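You operate a simulated robot arm through the tools that you are given. There is no shell and no other tool. Be economical: measure what you need, move in short steps, check, and stop when the job is done.

Carry out the task below with a simulated robot arm. There is one attempt and no reset: what you move stays moved.

JOB
Count the white tape rolls on the wooden bench top, then put as many of the sockets from the wooden bench top on the steel bench top. Then take the blue plug from the holes of the grey rack and put it on the black bench top. Then put the steel block on top of the wooden block on the wooden bench top. Then shut the left cabinet door. Then put the white cup in the grey sink. Then take the three-way fitting from the draining board of the sink and leave it on the shelf under the air unit. Then take the black cap from the draining board of the sink and leave it on the shelf under the sink. Then take the purple sensor on the draining board of the sink and put it away on the steel bench top. Then put one of the silver rings from the top of the yellow platform on top of the red tape roll. Then take the low blue tray and put it in the orange tray. Then put the orange block from the steel bench top on the black bench top. Then lift the red cup lid open. Do these in the order given.

Only the result counts: the job must be done as asked and must still hold three seconds after the hand-in. Knocking over, shifting, dropping, spilling or breaking anything else fails it. Lids that push on must go on centred and level and be pressed home; caps that screw on are set level and turned clockwise until they are tight.

ROBOT AND FRAMES
A 6-joint arm with a two-finger parallel gripper on a trunk, on a base that drives. Base frame: it is fixed to the floor where the robot stands at the start and does not move with it; the origin is under the middle of the robot, x ahead of it, y to its left, z up; the surface under the hand at the start is at about z = 820. Units: mm, rad, N and s.
With the tool pointing down near the work surface it reaches from about 380 to 900 mm from the robot's upright axis, wherever it stands. Its first joint turns from -2.007 to 2.007 rad. Places, roughly: black bench top [800, 4300, 800]; black cap (5x5x4 cm) [5800, -7500, 900]; blue plug (4x3x8 cm) [600, -400, 900]; grey sink [5000, -7500, 700]; left cabinet door [3700, -7100, 1200]; low blue tray (12x9x4 cm) [500, 1700, 800]; orange block (6x6x4 cm) [500, 2000, 800]; orange tray (49x26x9 cm) [600, 6500, 1000]; purple sensor [6000, -7500, 1000]; red cup lid [2600, 2700, 900]; red tape roll (8x8x5 cm) [9700, -3200, 500]; shelf under the air unit (17x52 cm) [2340, -6920, 800]; shelf under the sink [5200, -7500, 300]; silver ring [9750, -3000, 500]; socket [750, 250, 750]; steel bench top [800, 2100, 800]; steel block (11x8x6 cm) [800, -700, 800]; three-way fitting (11x7x4 cm) [5800, -7700, 900]; white cup (8x8x8 cm) [2500, -7000, 800]; white tape roll (8x8x3 cm) [900, 100, 800]; white tape roll (8x8x5 cm) [800, 200, 800]; wooden block (25x25x14 cm) [900, -100, 900]. Payload 3.43 kg.
The tool frame sits at the grasp point between the pads (the TCP): z along the fingers, y along the line on which they close. The tips reach 34 mm beyond it. The gripper opens to 128 mm. The fingers are 24 mm wide and 12 mm thick; the gripper's body (48 by 130 mm) begins 96 mm behind the TCP.
Orientation is that of the tool frame in the base frame, as [roll, pitch, yaw] about the fixed x, y, z axes, in that order (R = Rz(yaw) Ry(pitch) Rx(roll)). With the fingers straight down and closing along the base's y, the tool's x points along the base's -x, its y along +y and its z along -z.

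CONTROLS
- The arm moves only by the tool jog_arm. Its argument "moves" is text: rows parted by semicolons, each of 7 numbers parted by spaces: the closure in counts, from 0 (fully open) to 255 (shut), then the shift along the tool's x, y, z in mm, then the turn, a rotation vector about the tool's x, y, z in rad. In form: grip dx dy dz ax ay az; .... A call has 1 to 12 rows; each row is the pose to reach, as a shift and turn from the pose commanded when the call began, along the tool's axes at that moment. A row lasts 0.2 s, in which the tool goes at most 50 mm and 0.15 rad; a call with a longer step from one row to the next is refused whole, and so is a gripper value outside its range. A pose out of reach is approached as far as the arm can. The call stops where the force on the tool passes 40 N (or 10 N more than at its start, if that is more) or the arm is blocked; 0.2 s more then pass. Each finger travels about 108 mm/s and halts on what it meets, pressing with about 43 N; the grip force reading is that of the motor and also rises with nothing between the fingers. The clock runs only during rows and for 0.2 s after the last one: add rows that repeat a pose to give the fingers time. The reply holds the time, the measured pose of the TCP, the force on the tool along the base axes, the opening and the grip force, in the units named above and with some noise, with the torque about the TCP (base axes, N m) and any sound that the robot's microphone picked up.
- Cameras (640 x 400 px; columns grow to the right, rows downward): "scene" is now at [53.4, 187.9, 1239.9]; the picture's right is [-0.22, -0.98, 0.00], its down [-0.37, 0.08, -0.93] and it looks along [0.91, -0.20, -0.37] (base axes); focal length 214 px, centre (320, 200). "wrist" rides on the gripper at [76, -11, -160] in the tool frame; the picture's right is [0.15, 0.99, 0.00], its down [-0.88, 0.13, -0.46] and it looks along [-0.45, 0.07, 0.89] (tool axes); focal length 234 px, centre (320, 200). There is no depth. A picture from a camera that has moved, and an enlarged one, comes with that camera's place and axes in the base frame and with its lens. The place of the scene camera against the robot may be out by one fixed shift of up to 25 mm in any direction.
- snapshot(camera): a new picture of that camera. The clock stands still meanwhile.
- raise_lower(by): slides the trunk up (or, below 0, down) by that many mm; the arm and the scene camera ride with it, the base frame stays. It gives what a move gives, with no picture.
- roll_base(legs): drives the robot by 1 to 6 legs, each [ahead, turn to the left] in mm and rad, along the robot's own axes; the way and the turn of a leg run together, so that a leg with both is an arc; at most 1500 mm and 3.142 rad a leg. The arm and the cameras ride along, it lands a little off, and it stops where it bumps. It gives what a move gives.
- pan_tilt(pan, tilt): turns the head with the scene camera to pan (to the left, within 1.798 rad either way) and tilt (down, from -0.506 to 1.204), counted from straight ahead of the robot. It gives what a move gives.
- inspect(camera, box): a new picture of the part [left, top, right, bottom] of that camera's present view, enlarged. The clock stands still meanwhile.
- hand_in(): hands the job in; it is judged then, once.

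Work in short steps. Places have to be worked out from the pictures, the camera data and where the tool is seen: move nearer, look again, correct. Check each grasp and each placing, and mend what went wrong. You have 567 turns and 360 pictures in all, those below and enlarged ones among them. Open the gripper and draw the arm clear of the work before you hand the job in, unless the task says otherwise; then end with one line.

The tools are called as a command line: name --argument value ..., lists and objects as JSON in quotes. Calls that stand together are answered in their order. jog_arm: Moves the arm, as the interface text tells. Its arguments: {"type":"object","properties":{"moves":{"type":"string"}},"required":["moves"]} The other tools are called the same way: raise_lower (by) slides the trunk up or down; roll_base (legs) drives the base; pan_tilt (pan, tilt) turns the head that bears the scene camera; snapshot (camera) takes a picture; inspect (camera, box) takes an enlarged picture of a part of a camera's view; hand_in () hands the job in.

At the start:

```text
t: 0.0
position: [404.3, -228.0, 1222.7]
ee_rot: [-3.14, 0.0, 3.14]
ft_force: [0.0, -0.4, 0.2]
torque: [0.01, 0.0, -0.02]
opening: 128.0
gripper_force: 0.1
trunk travel left (down, up): [-500.0, 290.0]
robot x, y, heading: [0.2, 1.0, -0.002]
head pan, tilt: [-0.218, 0.384]
```

scene: 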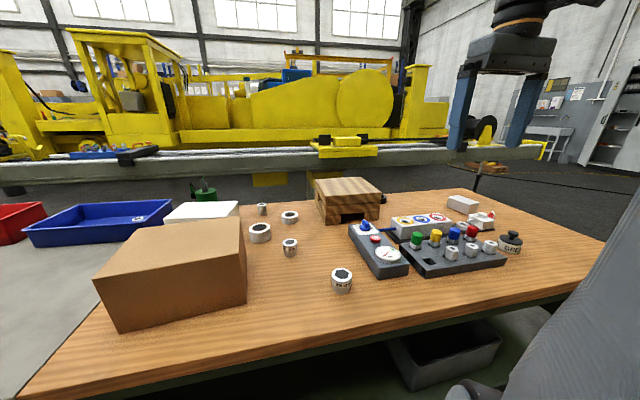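
wrist: 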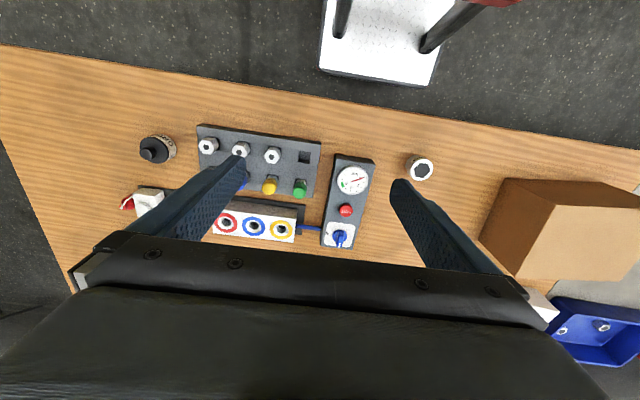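

I'll start by looking closely at the items on the wooden bench.

inspect --camera "scene" --box '[220, 170, 400, 300]'

inspect --camera "scene" --box '[340, 180, 540, 290]'

inspect --camera "scene" --box '[0, 180, 260, 340]'

```text
3.08 times, centred on (310, 235) of scene
camera zoom: at [53.4, 187.9, 1239.9], right [-0.22, -0.98, 0.0], down [-0.37, 0.08, -0.93], along [0.91, -0.2, -0.37], focal length 660 px, centre (351, 92)
```

zoom: 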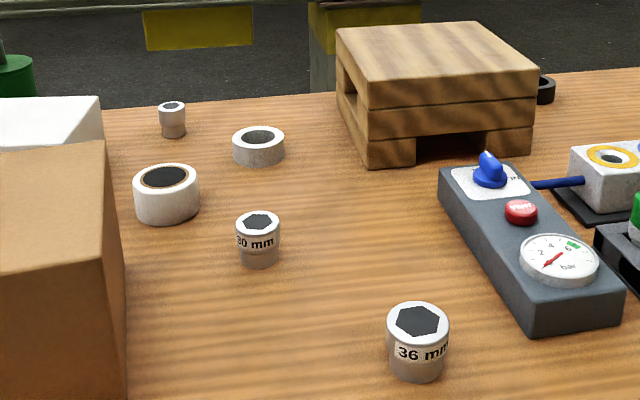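

```text
3.20 times, centred on (440, 235) of scene
camera zoom: at [53.4, 187.9, 1239.9], right [-0.22, -0.98, 0.0], down [-0.37, 0.08, -0.93], along [0.91, -0.2, -0.37], focal length 686 px, centre (-64, 88)
```

zoom: 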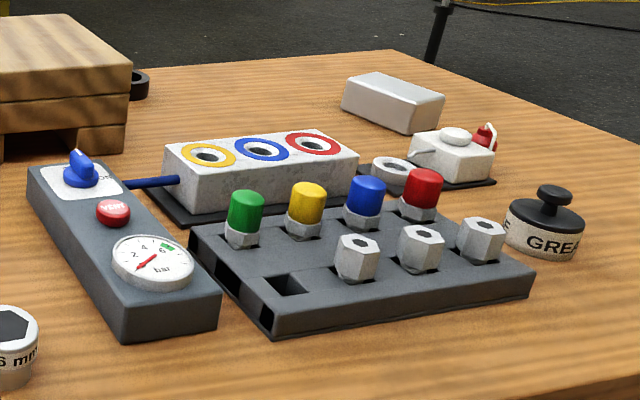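

```text
2.46 times, centred on (130, 260) of scene
camera zoom: at [53.4, 187.9, 1239.9], right [-0.22, -0.98, 0.0], down [-0.37, 0.08, -0.93], along [0.91, -0.2, -0.37], focal length 528 px, centre (788, 52)
```

zoom: 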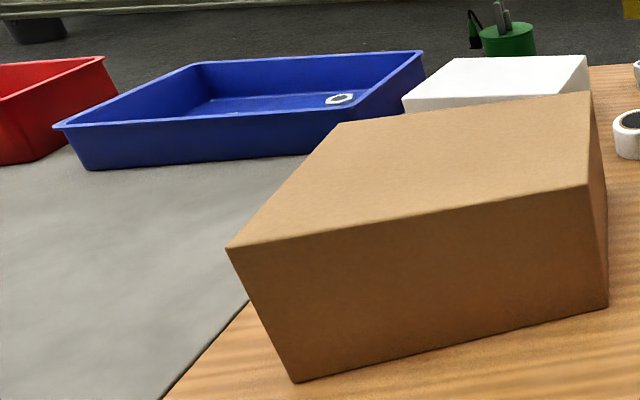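

Two white rolls are seen, and more might hide behind the boxes. I raise the trunk for a higher view.

raise_lower --by 290

pan_tilt --pan 0.2 --tilt 0.7

snapshot --camera "scene"

snapshot --camera "wrist"

```text
t: 2.9
position: [404.5, -227.4, 1514.4]
ee_rot: [-3.142, -0.001, 3.14]
ft_force: [-0.7, 0.1, -0.4]
torque: [0.01, 0.01, 0.01]
opening: 128.1
gripper_force: 0.0
trunk travel left (down, up): [-790.0, 0.0]
robot x, y, heading: [-2.0, 0.6, 0.001]
head pan, tilt: [-0.218, 0.384]
```

```text
t: 3.8
position: [404.9, -227.9, 1513.6]
ee_rot: [3.141, -0.001, 3.14]
ft_force: [0.4, -0.2, -0.2]
torque: [0.01, -0.03, 0.0]
opening: 127.8
gripper_force: 0.1
trunk travel left (down, up): [-790.0, 0.0]
robot x, y, heading: [-0.6, -2.3, -0.004]
head pan, tilt: [0.201, 0.7]
```

```text
354 pictures are left
camera scene: at [-34.6, 224.9, 1501.7], right [0.2, -0.98, 0.0], down [-0.63, -0.13, -0.77], along [0.75, 0.15, -0.64], focal length 214 px, centre (320, 200)
```

scene: 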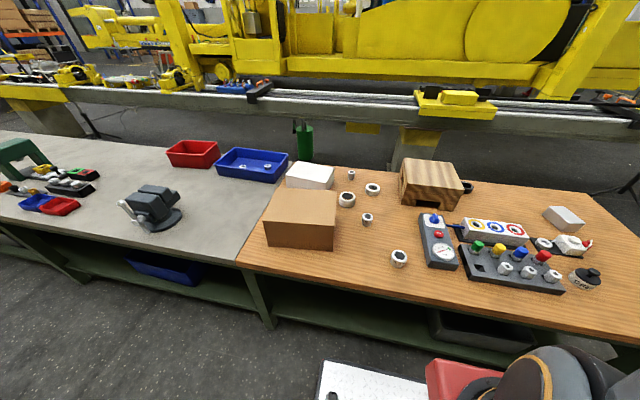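

```text
353 pictures are left
camera wrist: at [328.6, -239.4, 1673.8], right [-0.15, 0.99, 0.0], down [0.88, 0.13, 0.46], along [0.45, 0.07, -0.89], focal length 234 px, centre (320, 200)
```

wrist: 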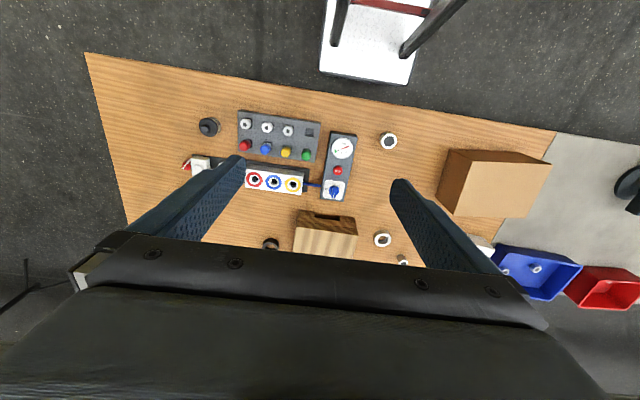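

The gaps behind the boxes and the wooden block aren't visible yet. I move the wrist camera over them.

jog_arm --moves "0 -24 40 0 0 0 0; 0 -48 80 0 0 0 0; 0 -72 120 0 0 0 0; 0 -96 160 0 0 0 0; 0 -120 200 0 0 0 0; 0 -144 240 0 0 0 0; 0 -168 280 0 0 0 0; 0 -192 320 0 0 0 0; 0 -216 360 0 0 0 0; 0 -240 400 0 0 0 0; 0 -264 440 0 0 0 0; 0 -288 478 0 0 0 0"

snapshot --camera "wrist"

```text
t: 6.4
position: [658.4, 226.2, 1496.8]
ee_rot: [3.14, 0.0, -3.141]
ft_force: [-0.2, -1.1, -0.2]
torque: [0.07, -0.06, -0.02]
opening: 127.9
gripper_force: 0.2
out of reach, approached as far as the arm can: row 11, 12
trunk travel left (down, up): [-790.0, 0.0]
robot x, y, heading: [0.8, 2.7, -0.001]
head pan, tilt: [0.201, 0.7]
```

```text
352 pictures are left
camera wrist: at [582.3, 215.1, 1655.6], right [-0.15, 0.99, 0.0], down [0.88, 0.13, 0.46], along [0.45, 0.07, -0.89], focal length 234 px, centre (320, 200)
```

wrist: 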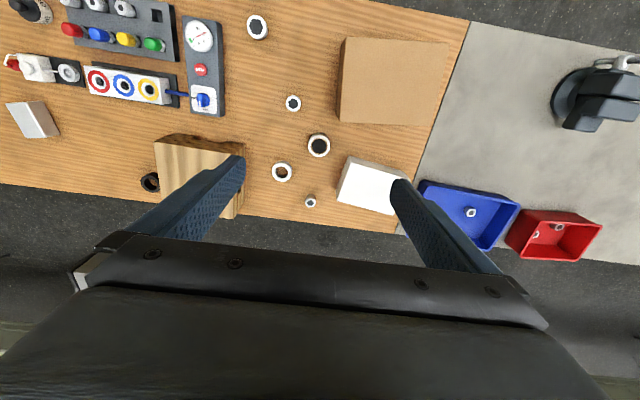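

I zoom in on the left part and the far right gap.

inspect --camera "wrist" --box '[0, 0, 240, 200]'

inspect --camera "wrist" --box '[230, 0, 440, 240]'

inspect --camera "scene" --box '[260, 140, 500, 270]'

```text
2.00 times, centred on (120, 100) of wrist
camera zoom: at [582.3, 215.1, 1655.6], right [-0.15, 0.99, 0.0], down [0.88, 0.13, 0.46], along [0.45, 0.07, -0.89], focal length 468 px, centre (720, 400)
```

zoom: 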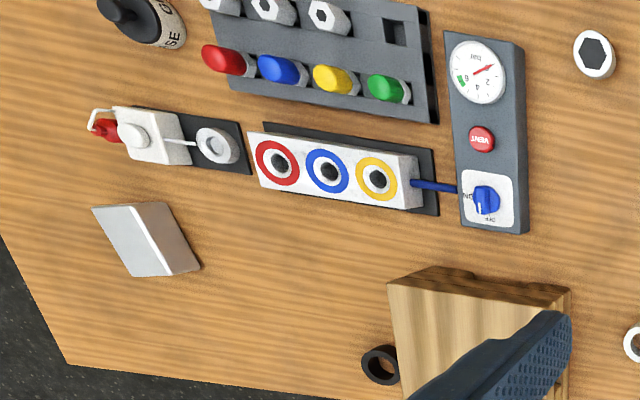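

```text
1.67 times, centred on (335, 120) of wrist
camera zoom: at [582.3, 215.1, 1655.6], right [-0.15, 0.99, 0.0], down [0.88, 0.13, 0.46], along [0.45, 0.07, -0.89], focal length 390 px, centre (295, 333)
```

zoom: 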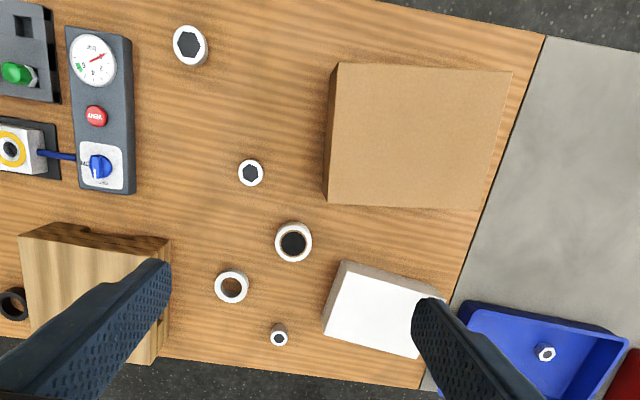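

```text
2.67 times, centred on (380, 205) of scene
camera zoom: at [-34.9, 224.6, 1501.7], right [0.2, -0.98, 0.0], down [-0.63, -0.13, -0.77], along [0.75, 0.15, -0.64], focal length 572 px, centre (160, 187)
```

zoom: 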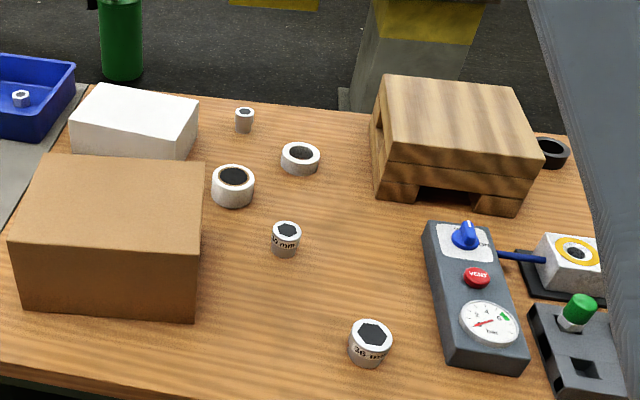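

Count: 2 white tape rolls (the third roll is black), so two sockets go over. I lower the trunk again, then go above the 36 mm socket, judged at about (480, 30).

raise_lower --by -290

jog_arm --moves "0 36 -39 12 0 0 0; 0 72 -78 40 0 0 0; 0 107 -118 70 0 0 0; 0 143 -157 100 0 0 0; 0 178 -197 120 0 0 0; 0 178 -197 165 0 0 0; 0 178 -197 210 0 0 0"

snapshot --camera "wrist"

```text
t: 9.3
position: [658.0, 224.6, 1205.8]
ee_rot: [-3.141, -0.001, -3.141]
ft_force: [0.4, -0.4, 0.0]
torque: [-0.02, 0.01, 0.0]
opening: 128.1
gripper_force: 0.1
trunk travel left (down, up): [-500.0, 290.0]
robot x, y, heading: [0.5, 0.9, -0.001]
head pan, tilt: [0.201, 0.7]
```

```text
refused: row 1 steps farther than a row can; nothing moved
```

```text
348 pictures are left
camera wrist: at [582.2, 215.0, 1365.4], right [-0.15, 0.99, 0.0], down [0.88, 0.13, 0.46], along [0.45, 0.07, -0.89], focal length 234 px, centre (320, 200)
```

wrist: 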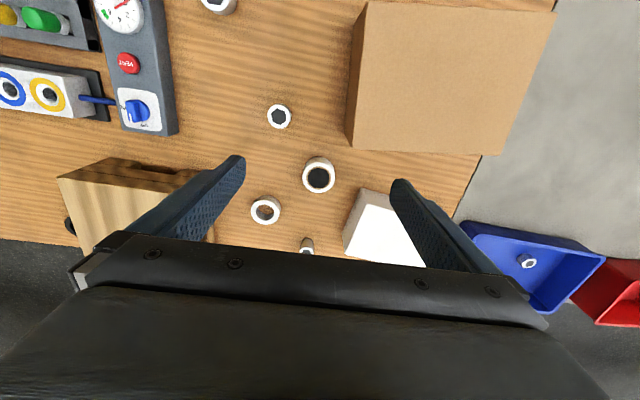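

The step was too long; I repeat with more rows.

jog_arm --moves "0 25 -27 12 0 0 0; 0 50 -54 26 0 0 0; 0 75 -81 42 0 0 0; 0 100 -108 60 0 0 0; 0 125 -135 80 0 0 0; 0 150 -162 100 0 0 0; 0 170 -184 130 0 0 0; 0 178 -197 170 0 0 0; 0 178 -197 210 0 0 0"

snapshot --camera "wrist"

```text
t: 11.3
position: [478.1, 29.8, 995.1]
ee_rot: [3.141, 0.002, 3.141]
ft_force: [0.5, -0.3, -0.1]
torque: [-0.01, -0.04, 0.0]
opening: 128.1
gripper_force: 0.1
trunk travel left (down, up): [-500.0, 290.0]
robot x, y, heading: [-0.5, -0.7, 0.001]
head pan, tilt: [0.201, 0.7]
```

```text
347 pictures are left
camera wrist: at [403.6, 17.9, 1154.9], right [-0.15, 0.99, 0.0], down [0.88, 0.13, 0.46], along [0.45, 0.07, -0.89], focal length 234 px, centre (320, 200)
```

wrist: 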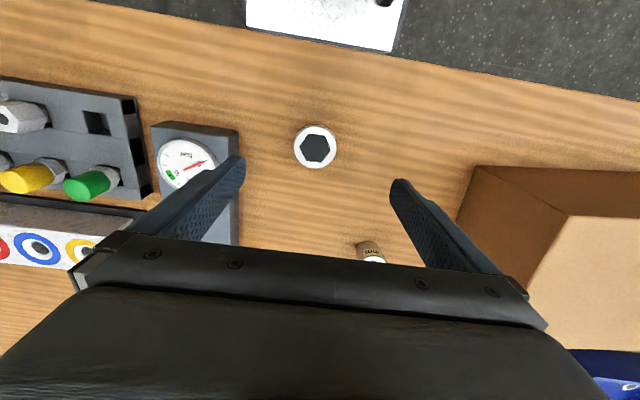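

The socket top is at about (476, 25). I narrow the fingers, descend and grip.

jog_arm --moves "60 2 -5 30 0 0 0; 90 2 -5 60 0 0 0; 90 2 -5 90 0 0 0; 90 2 -5 115 0 0 0; 90 2 -5 133 0 0 0; 150 2 -5 133 0 0 0; 230 2 -5 133 0 0 0; 230 2 -5 133 0 0 0; 230 2 -5 133 0 0 0"

snapshot --camera "wrist"

```text
t: 13.3
position: [477.6, 23.1, 863.0]
ee_rot: [-3.141, 0.0, 3.14]
ft_force: [0.1, -2.1, 1.2]
torque: [-0.07, -0.05, -0.02]
opening: 52.8
gripper_force: 43.0
trunk travel left (down, up): [-500.0, 290.0]
robot x, y, heading: [2.0, 0.7, -0.005]
head pan, tilt: [0.201, 0.7]
```

```text
346 pictures are left
camera wrist: at [402.1, 12.5, 1022.3], right [-0.15, 0.99, 0.0], down [0.88, 0.13, 0.46], along [0.45, 0.07, -0.89], focal length 234 px, centre (320, 200)
```

wrist: 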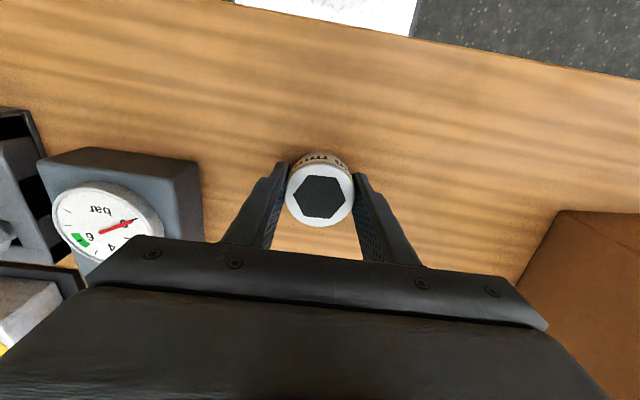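

Gripped (52.8 mm). I lift it well above the box.

jog_arm --moves "230 0 0 -40 0 0 0; 230 0 0 -90 0 0 0; 230 0 0 -140 0 0 0; 230 0 0 -190 0 0 0; 230 0 0 -240 0 0 0; 230 0 0 -290 0 0 0; 230 0 40 -310 0 0 0; 230 0 88 -310 0 0 0; 230 0 136 -310 0 0 0; 230 0 184 -310 0 0 0; 230 0 232 -310 0 0 0; 230 0 280 -310 0 0 0"

jog_arm --moves "230 0 40 0 0 0 0; 230 0 88 0 0 0 0; 230 0 136 0 0 0 0; 230 0 184 0 0 0 0; 230 0 232 0 0 0 0; 230 0 280 0 0 0 0; 230 0 328 0 0 0 0; 230 0 376 0 0 0 0; 230 0 396 0 0 0 0"

snapshot --camera "wrist"

snapshot --camera "scene"

```text
t: 15.9
position: [478.4, 305.5, 1173.5]
ee_rot: [-3.141, 0.0, -3.141]
ft_force: [-0.7, -0.6, -1.5]
torque: [0.05, -0.01, -0.01]
opening: 52.5
gripper_force: 43.2
trunk travel left (down, up): [-500.0, 290.0]
robot x, y, heading: [-3.3, 1.0, -0.002]
head pan, tilt: [0.201, 0.7]
```

```text
t: 17.9
position: [461.0, 626.5, 1151.7]
ee_rot: [3.141, 0.001, -3.141]
ft_force: [-0.9, -0.3, -2.7]
torque: [-0.02, -0.01, 0.01]
opening: 52.6
gripper_force: 43.1
out of reach, approached as far as the arm can: row 7, 8, 9
trunk travel left (down, up): [-500.0, 290.0]
robot x, y, heading: [-3.4, -0.5, 0.001]
head pan, tilt: [0.201, 0.7]
```

```text
345 pictures are left
camera wrist: at [384.3, 615.5, 1311.4], right [-0.15, 0.99, 0.0], down [0.88, 0.13, 0.46], along [0.45, 0.07, -0.89], focal length 234 px, centre (320, 200)
```

wrist: 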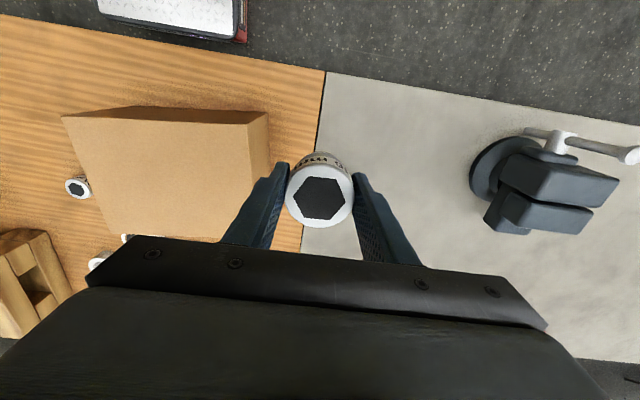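

```text
344 pictures are left
camera scene: at [46.1, 225.3, 1211.6], right [0.2, -0.98, 0.0], down [-0.63, -0.13, -0.76], along [0.75, 0.15, -0.64], focal length 214 px, centre (320, 200)
```

scene: 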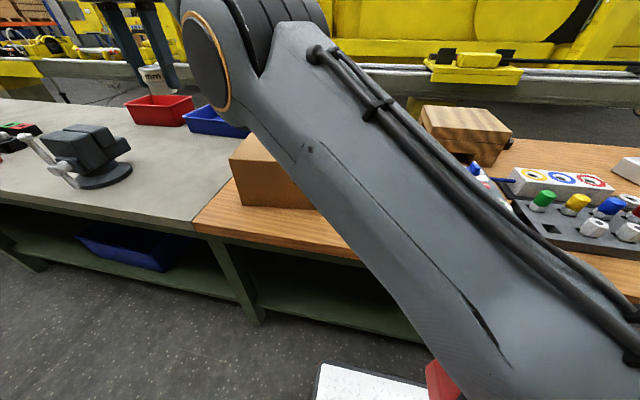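

The reach shrinks at this height, so I descend diagonally toward (440, 730) over the steel bench.

jog_arm --moves "230 3 0 45 0 0 0; 230 6 20 88 0 0 0; 230 9 40 130 0 0 0; 230 12 60 165 0 0 0; 230 15 80 200 0 0 0; 230 18 103 230 0 0 0; 230 21 103 255 0 0 0; 230 21 103 270 0 0 0"

snapshot --camera "wrist"

```text
t: 19.7
position: [439.6, 730.0, 880.8]
ee_rot: [3.14, 0.0, 3.141]
ft_force: [0.0, 0.2, -1.8]
torque: [-0.05, 0.0, 0.0]
opening: 52.7
gripper_force: 43.4
trunk travel left (down, up): [-500.0, 290.0]
robot x, y, heading: [0.3, -0.2, 0.002]
head pan, tilt: [0.201, 0.7]
```

```text
343 pictures are left
camera wrist: at [363.7, 719.0, 1040.9], right [-0.15, 0.99, 0.0], down [0.88, 0.13, 0.46], along [0.45, 0.07, -0.89], focal length 234 px, centre (320, 200)
```

wrist: 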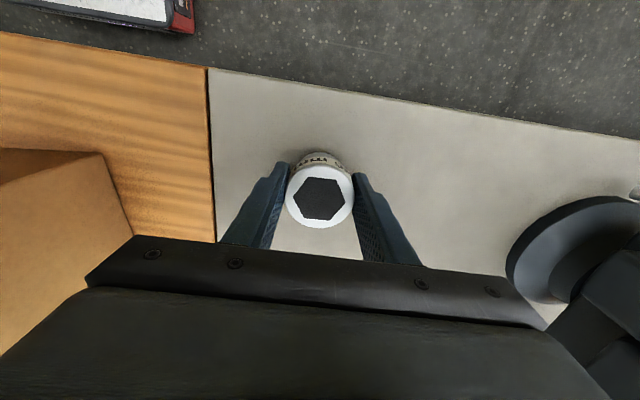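

Clear bench below. I lower in small steps until contact; the original grip height was z≈863.

jog_arm --moves "230 0 0 8 0 0 0; 230 0 0 14 0 0 0; 230 0 0 17 0 0 0; 230 0 0 19 0 0 0; 230 0 0 19 0 0 0"

```text
t: 20.9
position: [438.9, 729.0, 862.3]
ee_rot: [3.14, 0.0, 3.14]
ft_force: [0.3, 0.9, -2.1]
torque: [-0.05, -0.04, 0.02]
opening: 52.5
gripper_force: 43.2
trunk travel left (down, up): [-500.0, 290.0]
robot x, y, heading: [3.2, -4.2, 0.002]
head pan, tilt: [0.201, 0.7]
```

No contact yet; a few more millimetres.

jog_arm --moves "230 0 0 1 0 0 0; 230 0 0 2 0 0 0; 230 0 0 3 0 0 0; 230 0 0 4 0 0 0; 230 0 0 4 0 0 0"

```text
t: 22.1
position: [438.6, 728.8, 863.2]
ee_rot: [3.14, 0.002, 3.14]
ft_force: [-0.4, 1.5, 30.3]
torque: [-0.66, 0.09, -0.02]
opening: 52.5
gripper_force: 43.0
trunk travel left (down, up): [-500.0, 290.0]
robot x, y, heading: [-2.1, 3.7, 0.001]
head pan, tilt: [0.201, 0.7]
```

Contact (30 N). I release and rise.

jog_arm --moves "230 0 0 -2 0 0 0; 150 0 0 -2 0 0 0; 90 0 0 -2 0 0 0; 90 0 0 -2 0 0 0; 90 0 0 -30 0 0 0; 90 0 0 -75 0 0 0; 60 0 0 -120 0 0 0"

snapshot --camera "wrist"

```text
t: 23.7
position: [435.1, 723.4, 978.1]
ee_rot: [-3.14, 0.0, -3.142]
ft_force: [0.2, 2.0, 0.6]
torque: [-0.05, 0.02, -0.01]
opening: 98.2
gripper_force: 0.0
out of reach, approached as far as the arm can: row 7
trunk travel left (down, up): [-500.0, 290.0]
robot x, y, heading: [-2.0, -0.4, 0.003]
head pan, tilt: [0.201, 0.7]
```

```text
342 pictures are left
camera wrist: at [360.0, 712.2, 1137.5], right [-0.15, 0.99, 0.0], down [0.88, 0.13, 0.45], along [0.45, 0.07, -0.89], focal length 234 px, centre (320, 200)
```

wrist: 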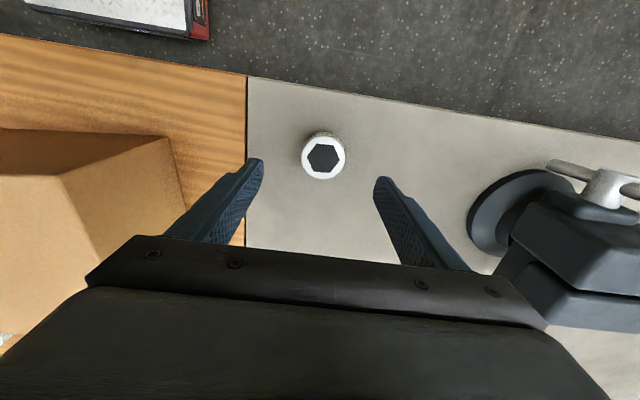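

Placed. I rise while drawing back, then go over the box toward the 30 mm socket at about (657, 143).

jog_arm --moves "60 20 0 -30 0 0 0; 60 40 0 -65 0 0 0; 60 60 -10 -105 0 0 0; 60 70 -25 -145 0 0 0; 60 70 -55 -180 0 0 0; 60 60 -100 -185 0 0 0; 60 45 -147 -185 0 0 0; 60 25 -190 -185 0 0 0; 60 0 -230 -185 0 0 0; 60 -25 -270 -185 0 0 0; 60 -50 -310 -185 0 0 0; 60 -75 -350 -185 0 0 0"

jog_arm --moves "60 -25 -40 0 0 0 0; 60 -50 -80 0 0 0 0; 60 -75 -120 0 0 0 0; 60 -100 -155 0 0 0 0; 60 -125 -190 10 0 0 0; 60 -145 -225 30 0 0 0; 60 -145 -230 75 0 0 0; 60 -145 -230 120 0 0 0; 60 -145 -230 160 0 0 0"

snapshot --camera "wrist"

```text
t: 26.3
position: [509.4, 373.3, 1162.4]
ee_rot: [-3.141, 0.0, -3.14]
ft_force: [-0.1, 0.5, -0.7]
torque: [-0.08, -0.01, -0.01]
opening: 98.0
gripper_force: 0.1
out of reach, approached as far as the arm can: row 2, 4
trunk travel left (down, up): [-500.0, 290.0]
robot x, y, heading: [2.9, -0.5, -0.003]
head pan, tilt: [0.201, 0.7]
```

```text
t: 28.3
position: [655.5, 142.5, 1000.7]
ee_rot: [3.141, -0.001, -3.141]
ft_force: [-0.5, -0.1, 0.4]
torque: [0.02, -0.03, 0.0]
opening: 97.9
gripper_force: 0.1
trunk travel left (down, up): [-500.0, 290.0]
robot x, y, heading: [-2.7, 1.1, 0.004]
head pan, tilt: [0.201, 0.7]
```

```text
341 pictures are left
camera wrist: at [579.6, 131.7, 1161.0], right [-0.15, 0.99, 0.0], down [0.88, 0.13, 0.46], along [0.45, 0.07, -0.89], focal length 234 px, centre (320, 200)
```

wrist: 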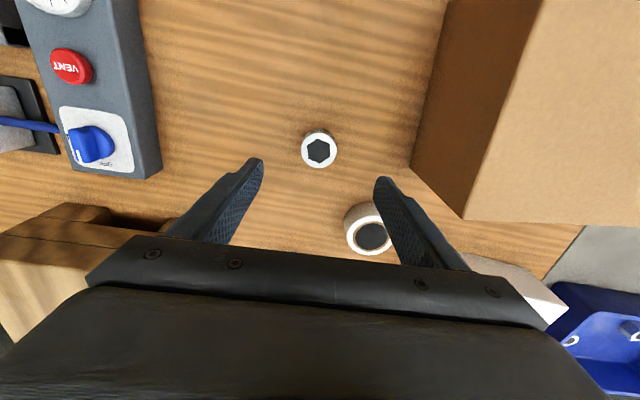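

Aligned within a few mm; I descend and grip.

jog_arm --moves "90 -4 1 35 0 0 0; 90 -4 1 75 0 0 0; 90 -4 1 110 0 0 0; 90 -4 1 130 0 0 0; 90 -4 1 138 0 0 0; 160 -4 1 138 0 0 0; 240 -4 1 138 0 0 0; 240 -4 1 138 0 0 0; 240 -4 1 138 0 0 0"

snapshot --camera "wrist"

```text
t: 30.3
position: [659.8, 144.3, 863.5]
ee_rot: [3.141, 0.0, 3.14]
ft_force: [0.0, 0.6, 0.1]
torque: [-0.01, 0.03, -0.01]
opening: 44.5
gripper_force: 42.7
trunk travel left (down, up): [-500.0, 290.0]
robot x, y, heading: [2.5, 1.8, 0.001]
head pan, tilt: [0.201, 0.7]
```

```text
340 pictures are left
camera wrist: at [584.0, 132.7, 1023.3], right [-0.15, 0.99, 0.0], down [0.88, 0.13, 0.46], along [0.45, 0.07, -0.89], focal length 234 px, centre (320, 200)
```

wrist: 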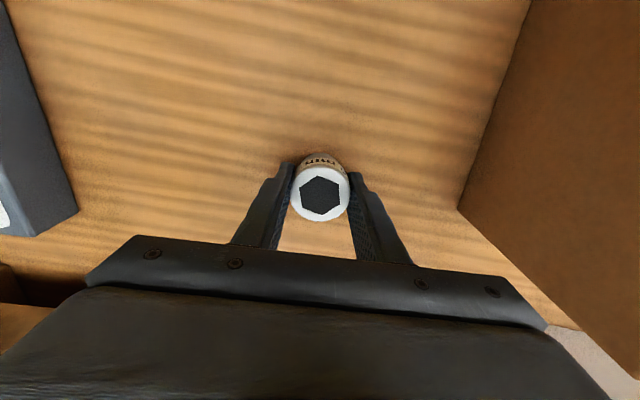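

Gripped (44.5 mm). Lift high and carry over the box to about (510, 690), clear of the first socket.

jog_arm --moves "240 0 0 -40 0 0 0; 240 0 0 -90 0 0 0; 240 0 0 -140 0 0 0; 240 0 0 -190 0 0 0; 240 0 0 -240 0 0 0; 240 10 0 -285 0 0 0; 240 35 25 -305 0 0 0; 240 60 60 -305 0 0 0; 240 85 100 -305 0 0 0; 240 110 140 -305 0 0 0; 240 135 180 -305 0 0 0; 240 160 220 -305 0 0 0"

jog_arm --moves "240 10 40 0 0 0 0; 240 20 84 0 0 0 0; 240 30 130 0 0 0 0; 240 40 176 0 0 0 0; 240 50 222 0 0 0 0; 240 50 245 35 0 0 0; 240 42 265 75 0 0 0; 240 32 280 115 0 0 0; 240 20 295 155 0 0 0; 240 8 310 195 0 0 0; 240 -4 322 235 0 0 0; 240 -10 326 270 0 0 0"

snapshot --camera "wrist"

```text
t: 32.9
position: [500.9, 364.8, 1168.5]
ee_rot: [3.142, -0.002, -3.14]
ft_force: [0.1, -0.7, -1.3]
torque: [0.09, 0.05, -0.03]
opening: 44.5
gripper_force: 42.9
trunk travel left (down, up): [-500.0, 290.0]
robot x, y, heading: [-1.4, -2.5, 0.007]
head pan, tilt: [0.201, 0.7]
```

```text
t: 35.5
position: [509.2, 689.2, 900.0]
ee_rot: [3.141, -0.001, -3.141]
ft_force: [-0.7, -0.8, -2.1]
torque: [0.02, -0.01, -0.01]
opening: 44.5
gripper_force: 43.1
trunk travel left (down, up): [-500.0, 290.0]
robot x, y, heading: [1.1, 0.2, 0.0]
head pan, tilt: [0.201, 0.7]
```

```text
339 pictures are left
camera wrist: at [433.5, 678.6, 1059.1], right [-0.15, 0.99, 0.0], down [0.88, 0.13, 0.46], along [0.45, 0.07, -0.89], focal length 234 px, centre (320, 200)
```

wrist: 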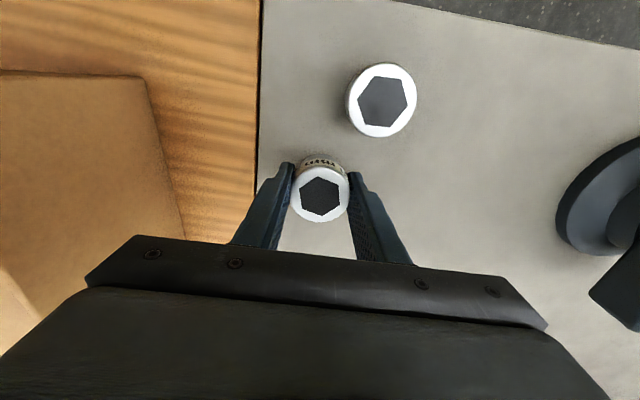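

Clear spot. I lower to contact near z≈863.

jog_arm --moves "240 0 0 15 0 0 0; 240 0 0 28 0 0 0; 240 0 0 34 0 0 0; 240 0 0 36 0 0 0; 240 0 0 37 0 0 0; 240 0 0 38 0 0 0; 240 0 0 39 0 0 0; 240 0 0 40 0 0 0; 240 0 0 41 0 0 0"

```text
t: 37.6
position: [510.2, 690.7, 862.6]
ee_rot: [3.133, 0.005, -3.14]
ft_force: [-0.5, -0.4, 12.0]
torque: [-0.2, 0.21, -0.01]
opening: 44.5
gripper_force: 43.0
trunk travel left (down, up): [-500.0, 290.0]
robot x, y, heading: [-0.7, 3.2, 0.004]
head pan, tilt: [0.201, 0.7]
stopped in row 9: the force on the tool passed its limit at 42 N (the readings are from after the stop); the commanded pose is now the measured one
```

Contact. Release (opening to about 85 mm) and rise.

jog_arm --moves "160 0 0 -1 0 0 0; 90 0 0 -1 0 0 0; 90 0 0 -1 0 0 0; 90 0 0 -35 0 0 0; 90 0 0 -80 0 0 0; 60 15 -10 -120 0 0 0"

snapshot --camera "wrist"

```text
t: 39.0
position: [496.2, 679.7, 980.5]
ee_rot: [3.139, 0.001, 3.142]
ft_force: [-0.1, 1.1, -1.3]
torque: [-0.04, 0.02, -0.02]
opening: 98.3
gripper_force: 0.0
trunk travel left (down, up): [-500.0, 290.0]
robot x, y, heading: [0.8, 2.3, -0.002]
head pan, tilt: [0.201, 0.7]
```

```text
338 pictures are left
camera wrist: at [419.5, 668.7, 1140.7], right [-0.15, 0.99, 0.0], down [0.88, 0.13, 0.46], along [0.45, 0.07, -0.89], focal length 234 px, centre (320, 200)
```

wrist: 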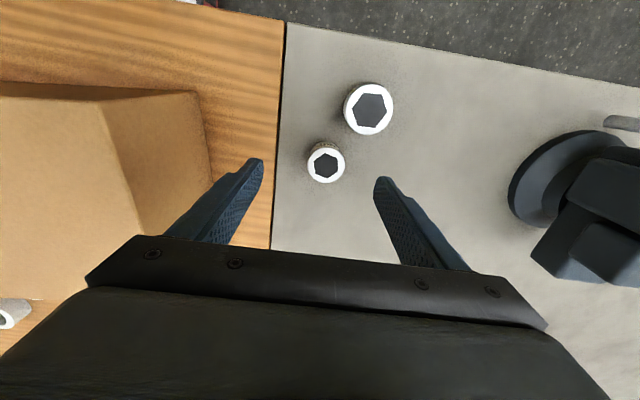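

Both sockets stand on the steel bench. I go back up and across toward the rack and plug at about (560, -390).

jog_arm --moves "60 15 -10 -40 0 0 0; 60 35 -20 -80 0 0 0; 60 50 -40 -120 0 0 0; 60 55 -70 -155 0 0 0; 60 55 -105 -180 0 0 0; 60 55 -155 -180 0 0 0; 60 55 -205 -180 0 0 0; 60 55 -255 -180 0 0 0; 60 55 -305 -180 0 0 0; 60 55 -355 -180 0 0 0; 60 55 -405 -180 0 0 0; 60 50 -455 -180 0 0 0"

jog_arm --moves "60 0 -50 0 0 0 0; 60 0 -100 0 0 0 0; 60 0 -150 0 0 0 0; 60 0 -200 0 0 0 0; 60 0 -250 0 0 0 0; 60 0 -300 0 0 0 0; 60 0 -350 0 0 0 0; 60 0 -400 0 0 0 0; 60 0 -450 0 0 0 0; 60 0 -500 0 0 0 0; 60 0 -550 0 0 0 0; 60 -10 -590 0 0 0 0"

snapshot --camera "wrist"

```text
refused: row 12 steps farther than a row can; nothing moved
```

```text
t: 41.6
position: [505.4, 90.0, 977.2]
ee_rot: [3.139, 0.004, 3.14]
ft_force: [-1.2, 0.9, 0.2]
torque: [-0.07, 0.09, -0.14]
opening: 98.5
gripper_force: 0.3
trunk travel left (down, up): [-500.0, 290.0]
robot x, y, heading: [0.5, -4.5, -0.002]
head pan, tilt: [0.201, 0.7]
```

```text
337 pictures are left
camera wrist: at [429.3, 76.9, 1136.9], right [-0.15, 0.99, 0.0], down [0.88, 0.13, 0.46], along [0.45, 0.07, -0.89], focal length 234 px, centre (320, 200)
```

wrist: 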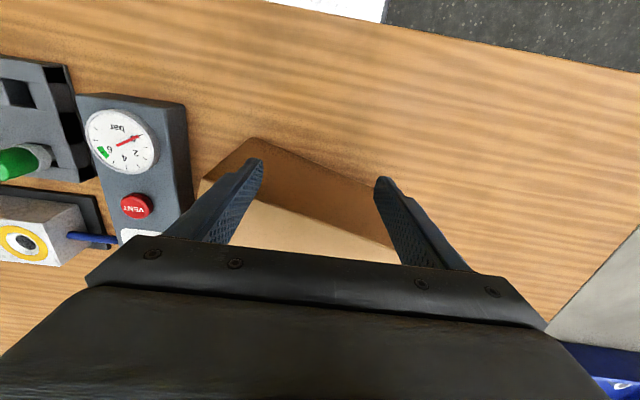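

The first call was refused for a too-long step, so the second swept low and shoved the cardboard box. That is my error: I put dependent moves in one block. I look at the damage before doing anything else.

snapshot --camera "scene"

```text
336 pictures are left
camera scene: at [46.1, 225.4, 1211.5], right [0.2, -0.98, 0.0], down [-0.63, -0.13, -0.76], along [0.75, 0.15, -0.64], focal length 214 px, centre (320, 200)
```

scene: 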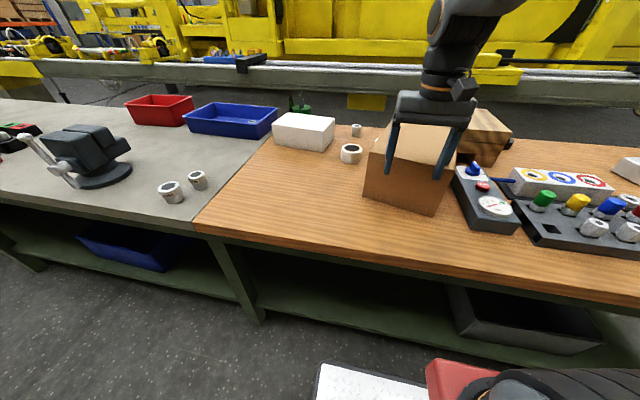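

The box slid right about 250 mm. I raise the arm straight up and view the scene.

jog_arm --moves "60 0 0 -40 0 0 0; 60 0 0 -90 0 0 0; 60 0 0 -140 0 0 0; 60 0 0 -190 0 0 0; 60 0 0 -230 0 0 0"

snapshot --camera "scene"

snapshot --camera "wrist"

```text
t: 42.8
position: [505.4, 88.7, 1208.0]
ee_rot: [3.137, 0.004, 3.14]
ft_force: [-0.2, 0.2, -0.7]
torque: [-0.02, 0.03, -0.03]
opening: 97.8
gripper_force: 0.0
trunk travel left (down, up): [-500.0, 290.0]
robot x, y, heading: [-0.1, 0.1, -0.002]
head pan, tilt: [0.201, 0.7]
```

```text
335 pictures are left
camera scene: at [46.2, 225.1, 1211.6], right [0.2, -0.98, 0.0], down [-0.63, -0.13, -0.76], along [0.75, 0.15, -0.64], focal length 214 px, centre (320, 200)
```

scene: 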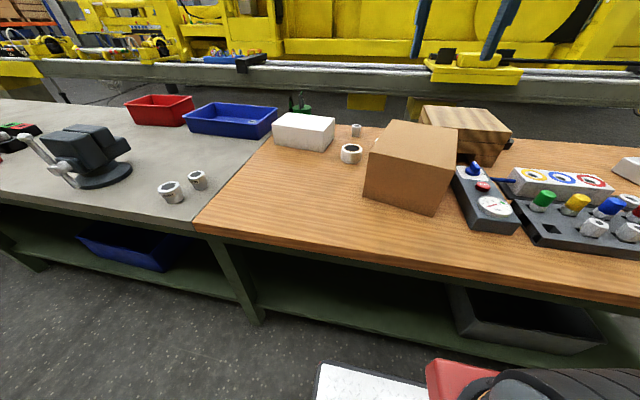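

```text
334 pictures are left
camera wrist: at [429.1, 76.4, 1367.9], right [-0.15, 0.99, 0.0], down [0.88, 0.13, 0.46], along [0.45, 0.07, -0.89], focal length 234 px, centre (320, 200)
```

wrist: 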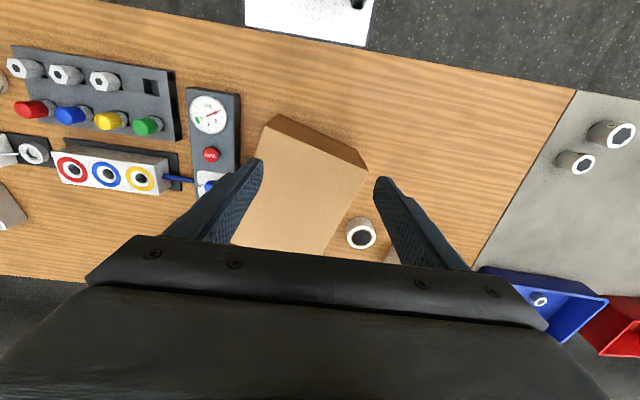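

I need to put the box back as it was. From the early pictures I judge its original top corners (z≈960) as (480,266), (680,289), (652,547), (450,525): centre (566,407), yaw 0.115. I raise the trunk for a measuring view like the original one.

raise_lower --by 290

```text
t: 45.7
position: [505.2, 88.1, 1497.7]
ee_rot: [3.137, 0.003, -3.141]
ft_force: [-0.2, 0.6, 0.3]
torque: [-0.03, 0.03, -0.01]
opening: 98.1
gripper_force: 0.1
trunk travel left (down, up): [-790.0, 0.0]
robot x, y, heading: [-1.7, -0.6, 0.002]
head pan, tilt: [0.201, 0.7]
```

I go to the same pose as the earlier overview shot to compare directly.

jog_arm --moves "60 -30 27 0 0 0 0; 60 -60 54 0 0 0 0; 60 -90 81 0 0 0 0; 60 -120 108 0 0 0 0; 60 -150 135 0 0 0 0; 60 -153 138 1 0 0 0; 0 -153 138 1 0 0 0"

snapshot --camera "wrist"

snapshot --camera "scene"

```text
t: 47.3
position: [657.0, 227.8, 1498.9]
ee_rot: [3.136, 0.004, -3.141]
ft_force: [-0.2, -0.6, -0.1]
torque: [-0.03, 0.0, -0.01]
opening: 128.0
gripper_force: 0.0
trunk travel left (down, up): [-790.0, 0.0]
robot x, y, heading: [1.5, -2.5, -0.002]
head pan, tilt: [0.201, 0.7]
```

```text
333 pictures are left
camera wrist: at [580.3, 215.3, 1658.2], right [-0.15, 0.99, 0.0], down [0.88, 0.13, 0.46], along [0.45, 0.07, -0.89], focal length 234 px, centre (320, 200)
```

wrist: 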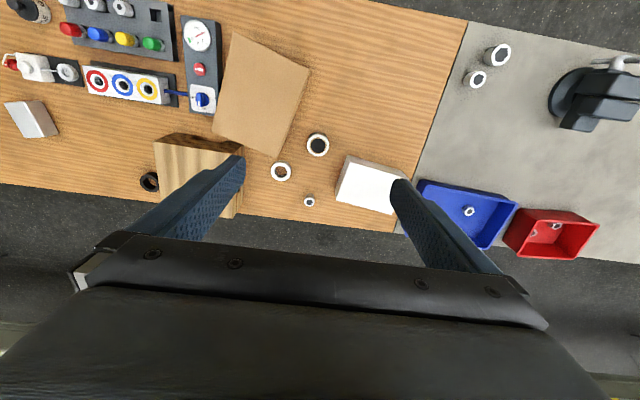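

```text
332 pictures are left
camera scene: at [-34.7, 225.2, 1501.6], right [0.2, -0.98, 0.0], down [-0.63, -0.13, -0.76], along [0.75, 0.15, -0.64], focal length 214 px, centre (320, 200)
```

scene: 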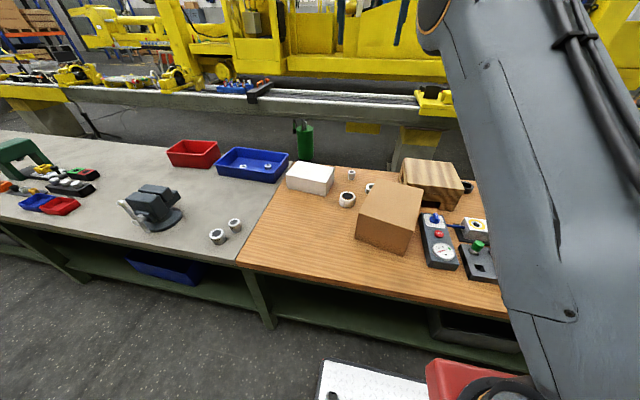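

Rolls, small socket and panel look unmoved; only the box shifted. I zoom for its corners.

inspect --camera "wrist" --box '[170, 0, 380, 200]'

inspect --camera "scene" --box '[230, 150, 500, 280]'

```text
2.00 times, centred on (275, 100) of wrist
camera zoom: at [580.3, 215.3, 1658.2], right [-0.15, 0.99, 0.0], down [0.88, 0.13, 0.46], along [0.45, 0.07, -0.89], focal length 468 px, centre (410, 400)
```

zoom: 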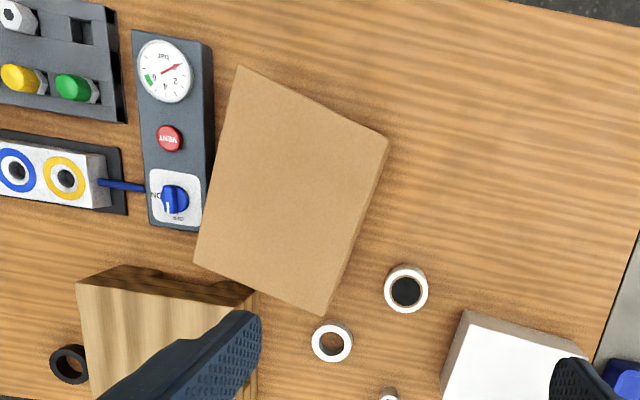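

```text
2.37 times, centred on (365, 215) of scene
camera zoom: at [-34.7, 225.2, 1501.6], right [0.2, -0.98, 0.0], down [-0.63, -0.13, -0.76], along [0.75, 0.15, -0.64], focal length 508 px, centre (213, 164)
```

zoom: 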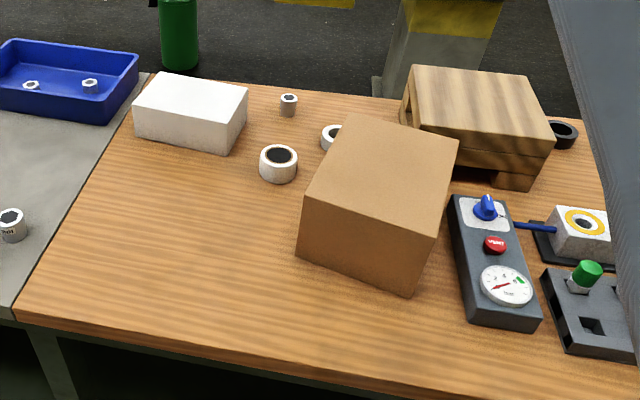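

Only the box moved: it is now centred at about (658, 56), turned +1.18 rad. It is too wide to grip, so I'll press the open fingertips lightly on its top and drag and turn it back by friction. First the trunk goes down.

raise_lower --by -290

```text
t: 50.2
position: [656.1, 226.4, 1208.8]
ee_rot: [3.137, 0.003, 3.141]
ft_force: [-0.1, -0.4, -0.3]
torque: [0.02, 0.01, 0.02]
opening: 128.2
gripper_force: 0.0
trunk travel left (down, up): [-500.0, 290.0]
robot x, y, heading: [-2.6, 0.4, -0.002]
head pan, tilt: [0.201, 0.7]
```

I level the tool and move over the box's centre, staying about 60 mm above its top.

jog_arm --moves "0 0 -34 20 0.005 0.003 0; 0 0 -68 40 0.005 0.003 0; 0 0 -102 60 0.005 0.003 0; 0 0 -136 80 0.005 0.003 0; 0 0 -170 100 0.005 0.003 0; 0 0 -170 140 0.005 0.003 0; 0 0 -170 155 0.005 0.003 0"

snapshot --camera "wrist"

```text
t: 51.9
position: [656.4, 56.6, 1052.6]
ee_rot: [-3.141, 0.0, 3.141]
ft_force: [0.3, -0.7, 0.5]
torque: [-0.03, -0.04, 0.02]
opening: 128.5
gripper_force: 0.1
trunk travel left (down, up): [-500.0, 290.0]
robot x, y, heading: [-1.6, 1.7, -0.002]
head pan, tilt: [0.201, 0.7]
```

```text
329 pictures are left
camera wrist: at [581.8, 46.2, 1212.3], right [-0.15, 0.99, 0.0], down [0.88, 0.13, 0.46], along [0.45, 0.07, -0.89], focal length 234 px, centre (320, 200)
```

wrist: 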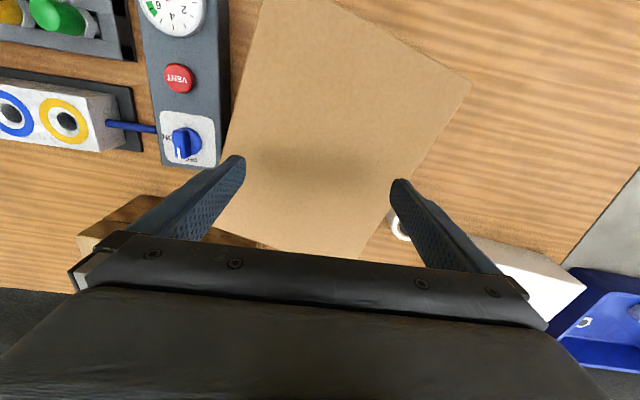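

Both fingertips are over the top. I descend gently until contact.

jog_arm --moves "0 0 0 30 0 0 0; 0 0 0 40 0 0 0; 0 0 0 46 0 0 0; 0 0 0 49 0 0 0; 0 0 0 52 0 0 0; 0 0 0 54 0 0 0; 0 0 0 56 0 0 0; 0 0 0 58 0 0 0; 0 0 0 60 0 0 0; 0 0 0 61 0 0 0; 0 0 0 62 0 0 0; 0 0 0 63 0 0 0"

```text
t: 53.3
position: [659.9, 57.3, 1004.3]
ee_rot: [-3.142, 0.01, -3.141]
ft_force: [-4.7, 0.2, 11.7]
torque: [0.17, 0.28, 0.15]
opening: 127.6
gripper_force: 0.0
trunk travel left (down, up): [-500.0, 290.0]
robot x, y, heading: [-0.8, 1.9, 0.0]
head pan, tilt: [0.201, 0.7]
stopped in row 7: the force on the tool passed its limit at 44 N (the readings are from after the stop); the commanded pose is now the measured one
```

Contact; box top ≈ 968. I press 1 mm more and try a short drag of 30 mm in +y to see if the box follows.

jog_arm --moves "0 0 0 1 0 0 0; 0 0 5 1 0 0 0; 0 0 12 1 0 0 0; 0 0 20 1 0 0 0; 0 0 30 1 0 0 0"

snapshot --camera "wrist"

```text
t: 54.5
position: [659.6, 80.1, 1004.8]
ee_rot: [3.141, 0.013, 3.141]
ft_force: [-2.1, 0.4, 10.2]
torque: [0.63, 0.15, 0.14]
opening: 127.9
gripper_force: 0.1
trunk travel left (down, up): [-500.0, 290.0]
robot x, y, heading: [-1.2, 0.5, -0.008]
head pan, tilt: [0.201, 0.7]
stopped in row 5: the force on the tool passed its limit at 41 N (the readings are from after the stop); the commanded pose is now the measured one
```

```text
328 pictures are left
camera wrist: at [582.0, 69.3, 1162.9], right [-0.15, 0.99, 0.0], down [0.87, 0.13, 0.47], along [0.46, 0.07, -0.88], focal length 234 px, centre (320, 200)
```

wrist: 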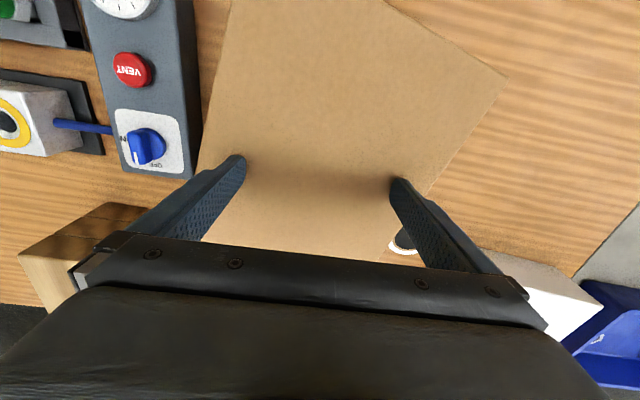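

The box followed (about 20 mm of 23). I continue with slow combined drag and turn.

jog_arm --moves "0 0 4 0.5 0 0 0.02; 0 0 8 0.5 0 0 0.05; 0 0 13 0.5 0 0 0.08; 0 0 18 0.5 0 0 0.11; 0 0 23 0.5 0 0 0.14; 0 0 28 0.5 0 0 0.17; 0 0 33 0.5 0 0 0.20; 0 0 38 0.5 0 0 0.23; 0 0 43 0.5 0 0 0.26; 0 0 48 0.5 0 0 0.29; 0 0 53 0.5 0 0 0.32; 0 0 58 0.5 0 0 0.35"

snapshot --camera "wrist"

```text
t: 56.8
position: [659.6, 130.2, 1003.8]
ee_rot: [3.14, 0.013, 2.839]
ft_force: [-3.6, -1.2, 8.1]
torque: [-0.48, 0.39, -0.23]
opening: 128.1
gripper_force: 0.0
trunk travel left (down, up): [-500.0, 290.0]
robot x, y, heading: [-0.2, 0.7, -0.004]
head pan, tilt: [0.201, 0.7]
stopped in row 11: the force on the tool passed its limit at 40 N (the readings are from after the stop); the commanded pose is now the measured one
```

```text
327 pictures are left
camera wrist: at [581.8, 141.6, 1163.0], right [0.15, 0.99, 0.0], down [0.87, -0.14, 0.47], along [0.46, -0.07, -0.88], focal length 234 px, centre (320, 200)
```

wrist: 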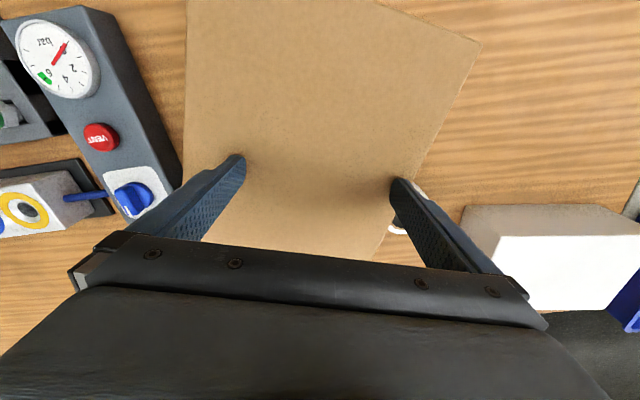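

The drag works, with some rotational slip. The box edge is now ~24 mm from the tall roll, so next I pull toward −x while turning.

jog_arm --moves "0 5 -2 0.5 0 0 0.03; 0 11 -5 0.5 0 0 0.06; 0 17 -8 0.5 0 0 0.10; 0 23 -10 0.5 0 0 0.14; 0 29 -13 0.5 0 0 0.18; 0 35 -16 0.5 0 0 0.22; 0 41 -19 0.5 0 0 0.26; 0 47 -21 0.5 0 0 0.30; 0 54 -24 0.5 0 0 0.34; 0 60 -27 0.5 0 0 0.38; 0 67 -30 0.5 0 0 0.42; 0 73 -33 0.5 0 0 0.46"

snapshot --camera "wrist"

```text
t: 58.4
position: [616.3, 123.6, 1004.1]
ee_rot: [3.132, 0.016, 2.587]
ft_force: [-2.1, 1.3, 7.6]
torque: [-0.36, 0.46, -0.19]
opening: 127.8
gripper_force: 0.0
trunk travel left (down, up): [-500.0, 290.0]
robot x, y, heading: [2.2, 1.7, -0.0]
head pan, tilt: [0.201, 0.7]
stopped in row 8: the force on the tool passed its limit at 42 N (the readings are from after the stop); the commanded pose is now the measured one
```

```text
326 pictures are left
camera wrist: at [544.2, 154.7, 1163.2], right [0.4, 0.92, 0.01], down [0.81, -0.35, 0.47], along [0.43, -0.18, -0.88], focal length 234 px, centre (320, 200)
```

wrist: 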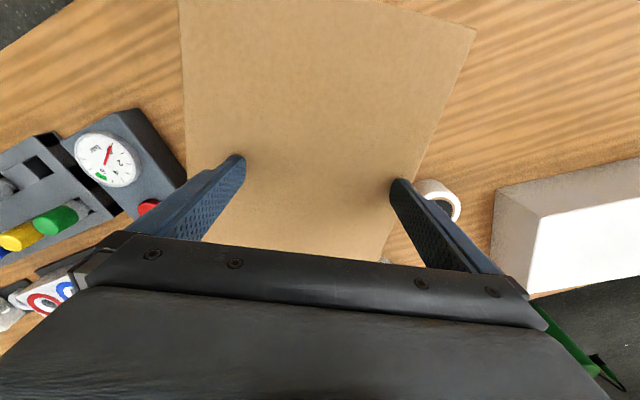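

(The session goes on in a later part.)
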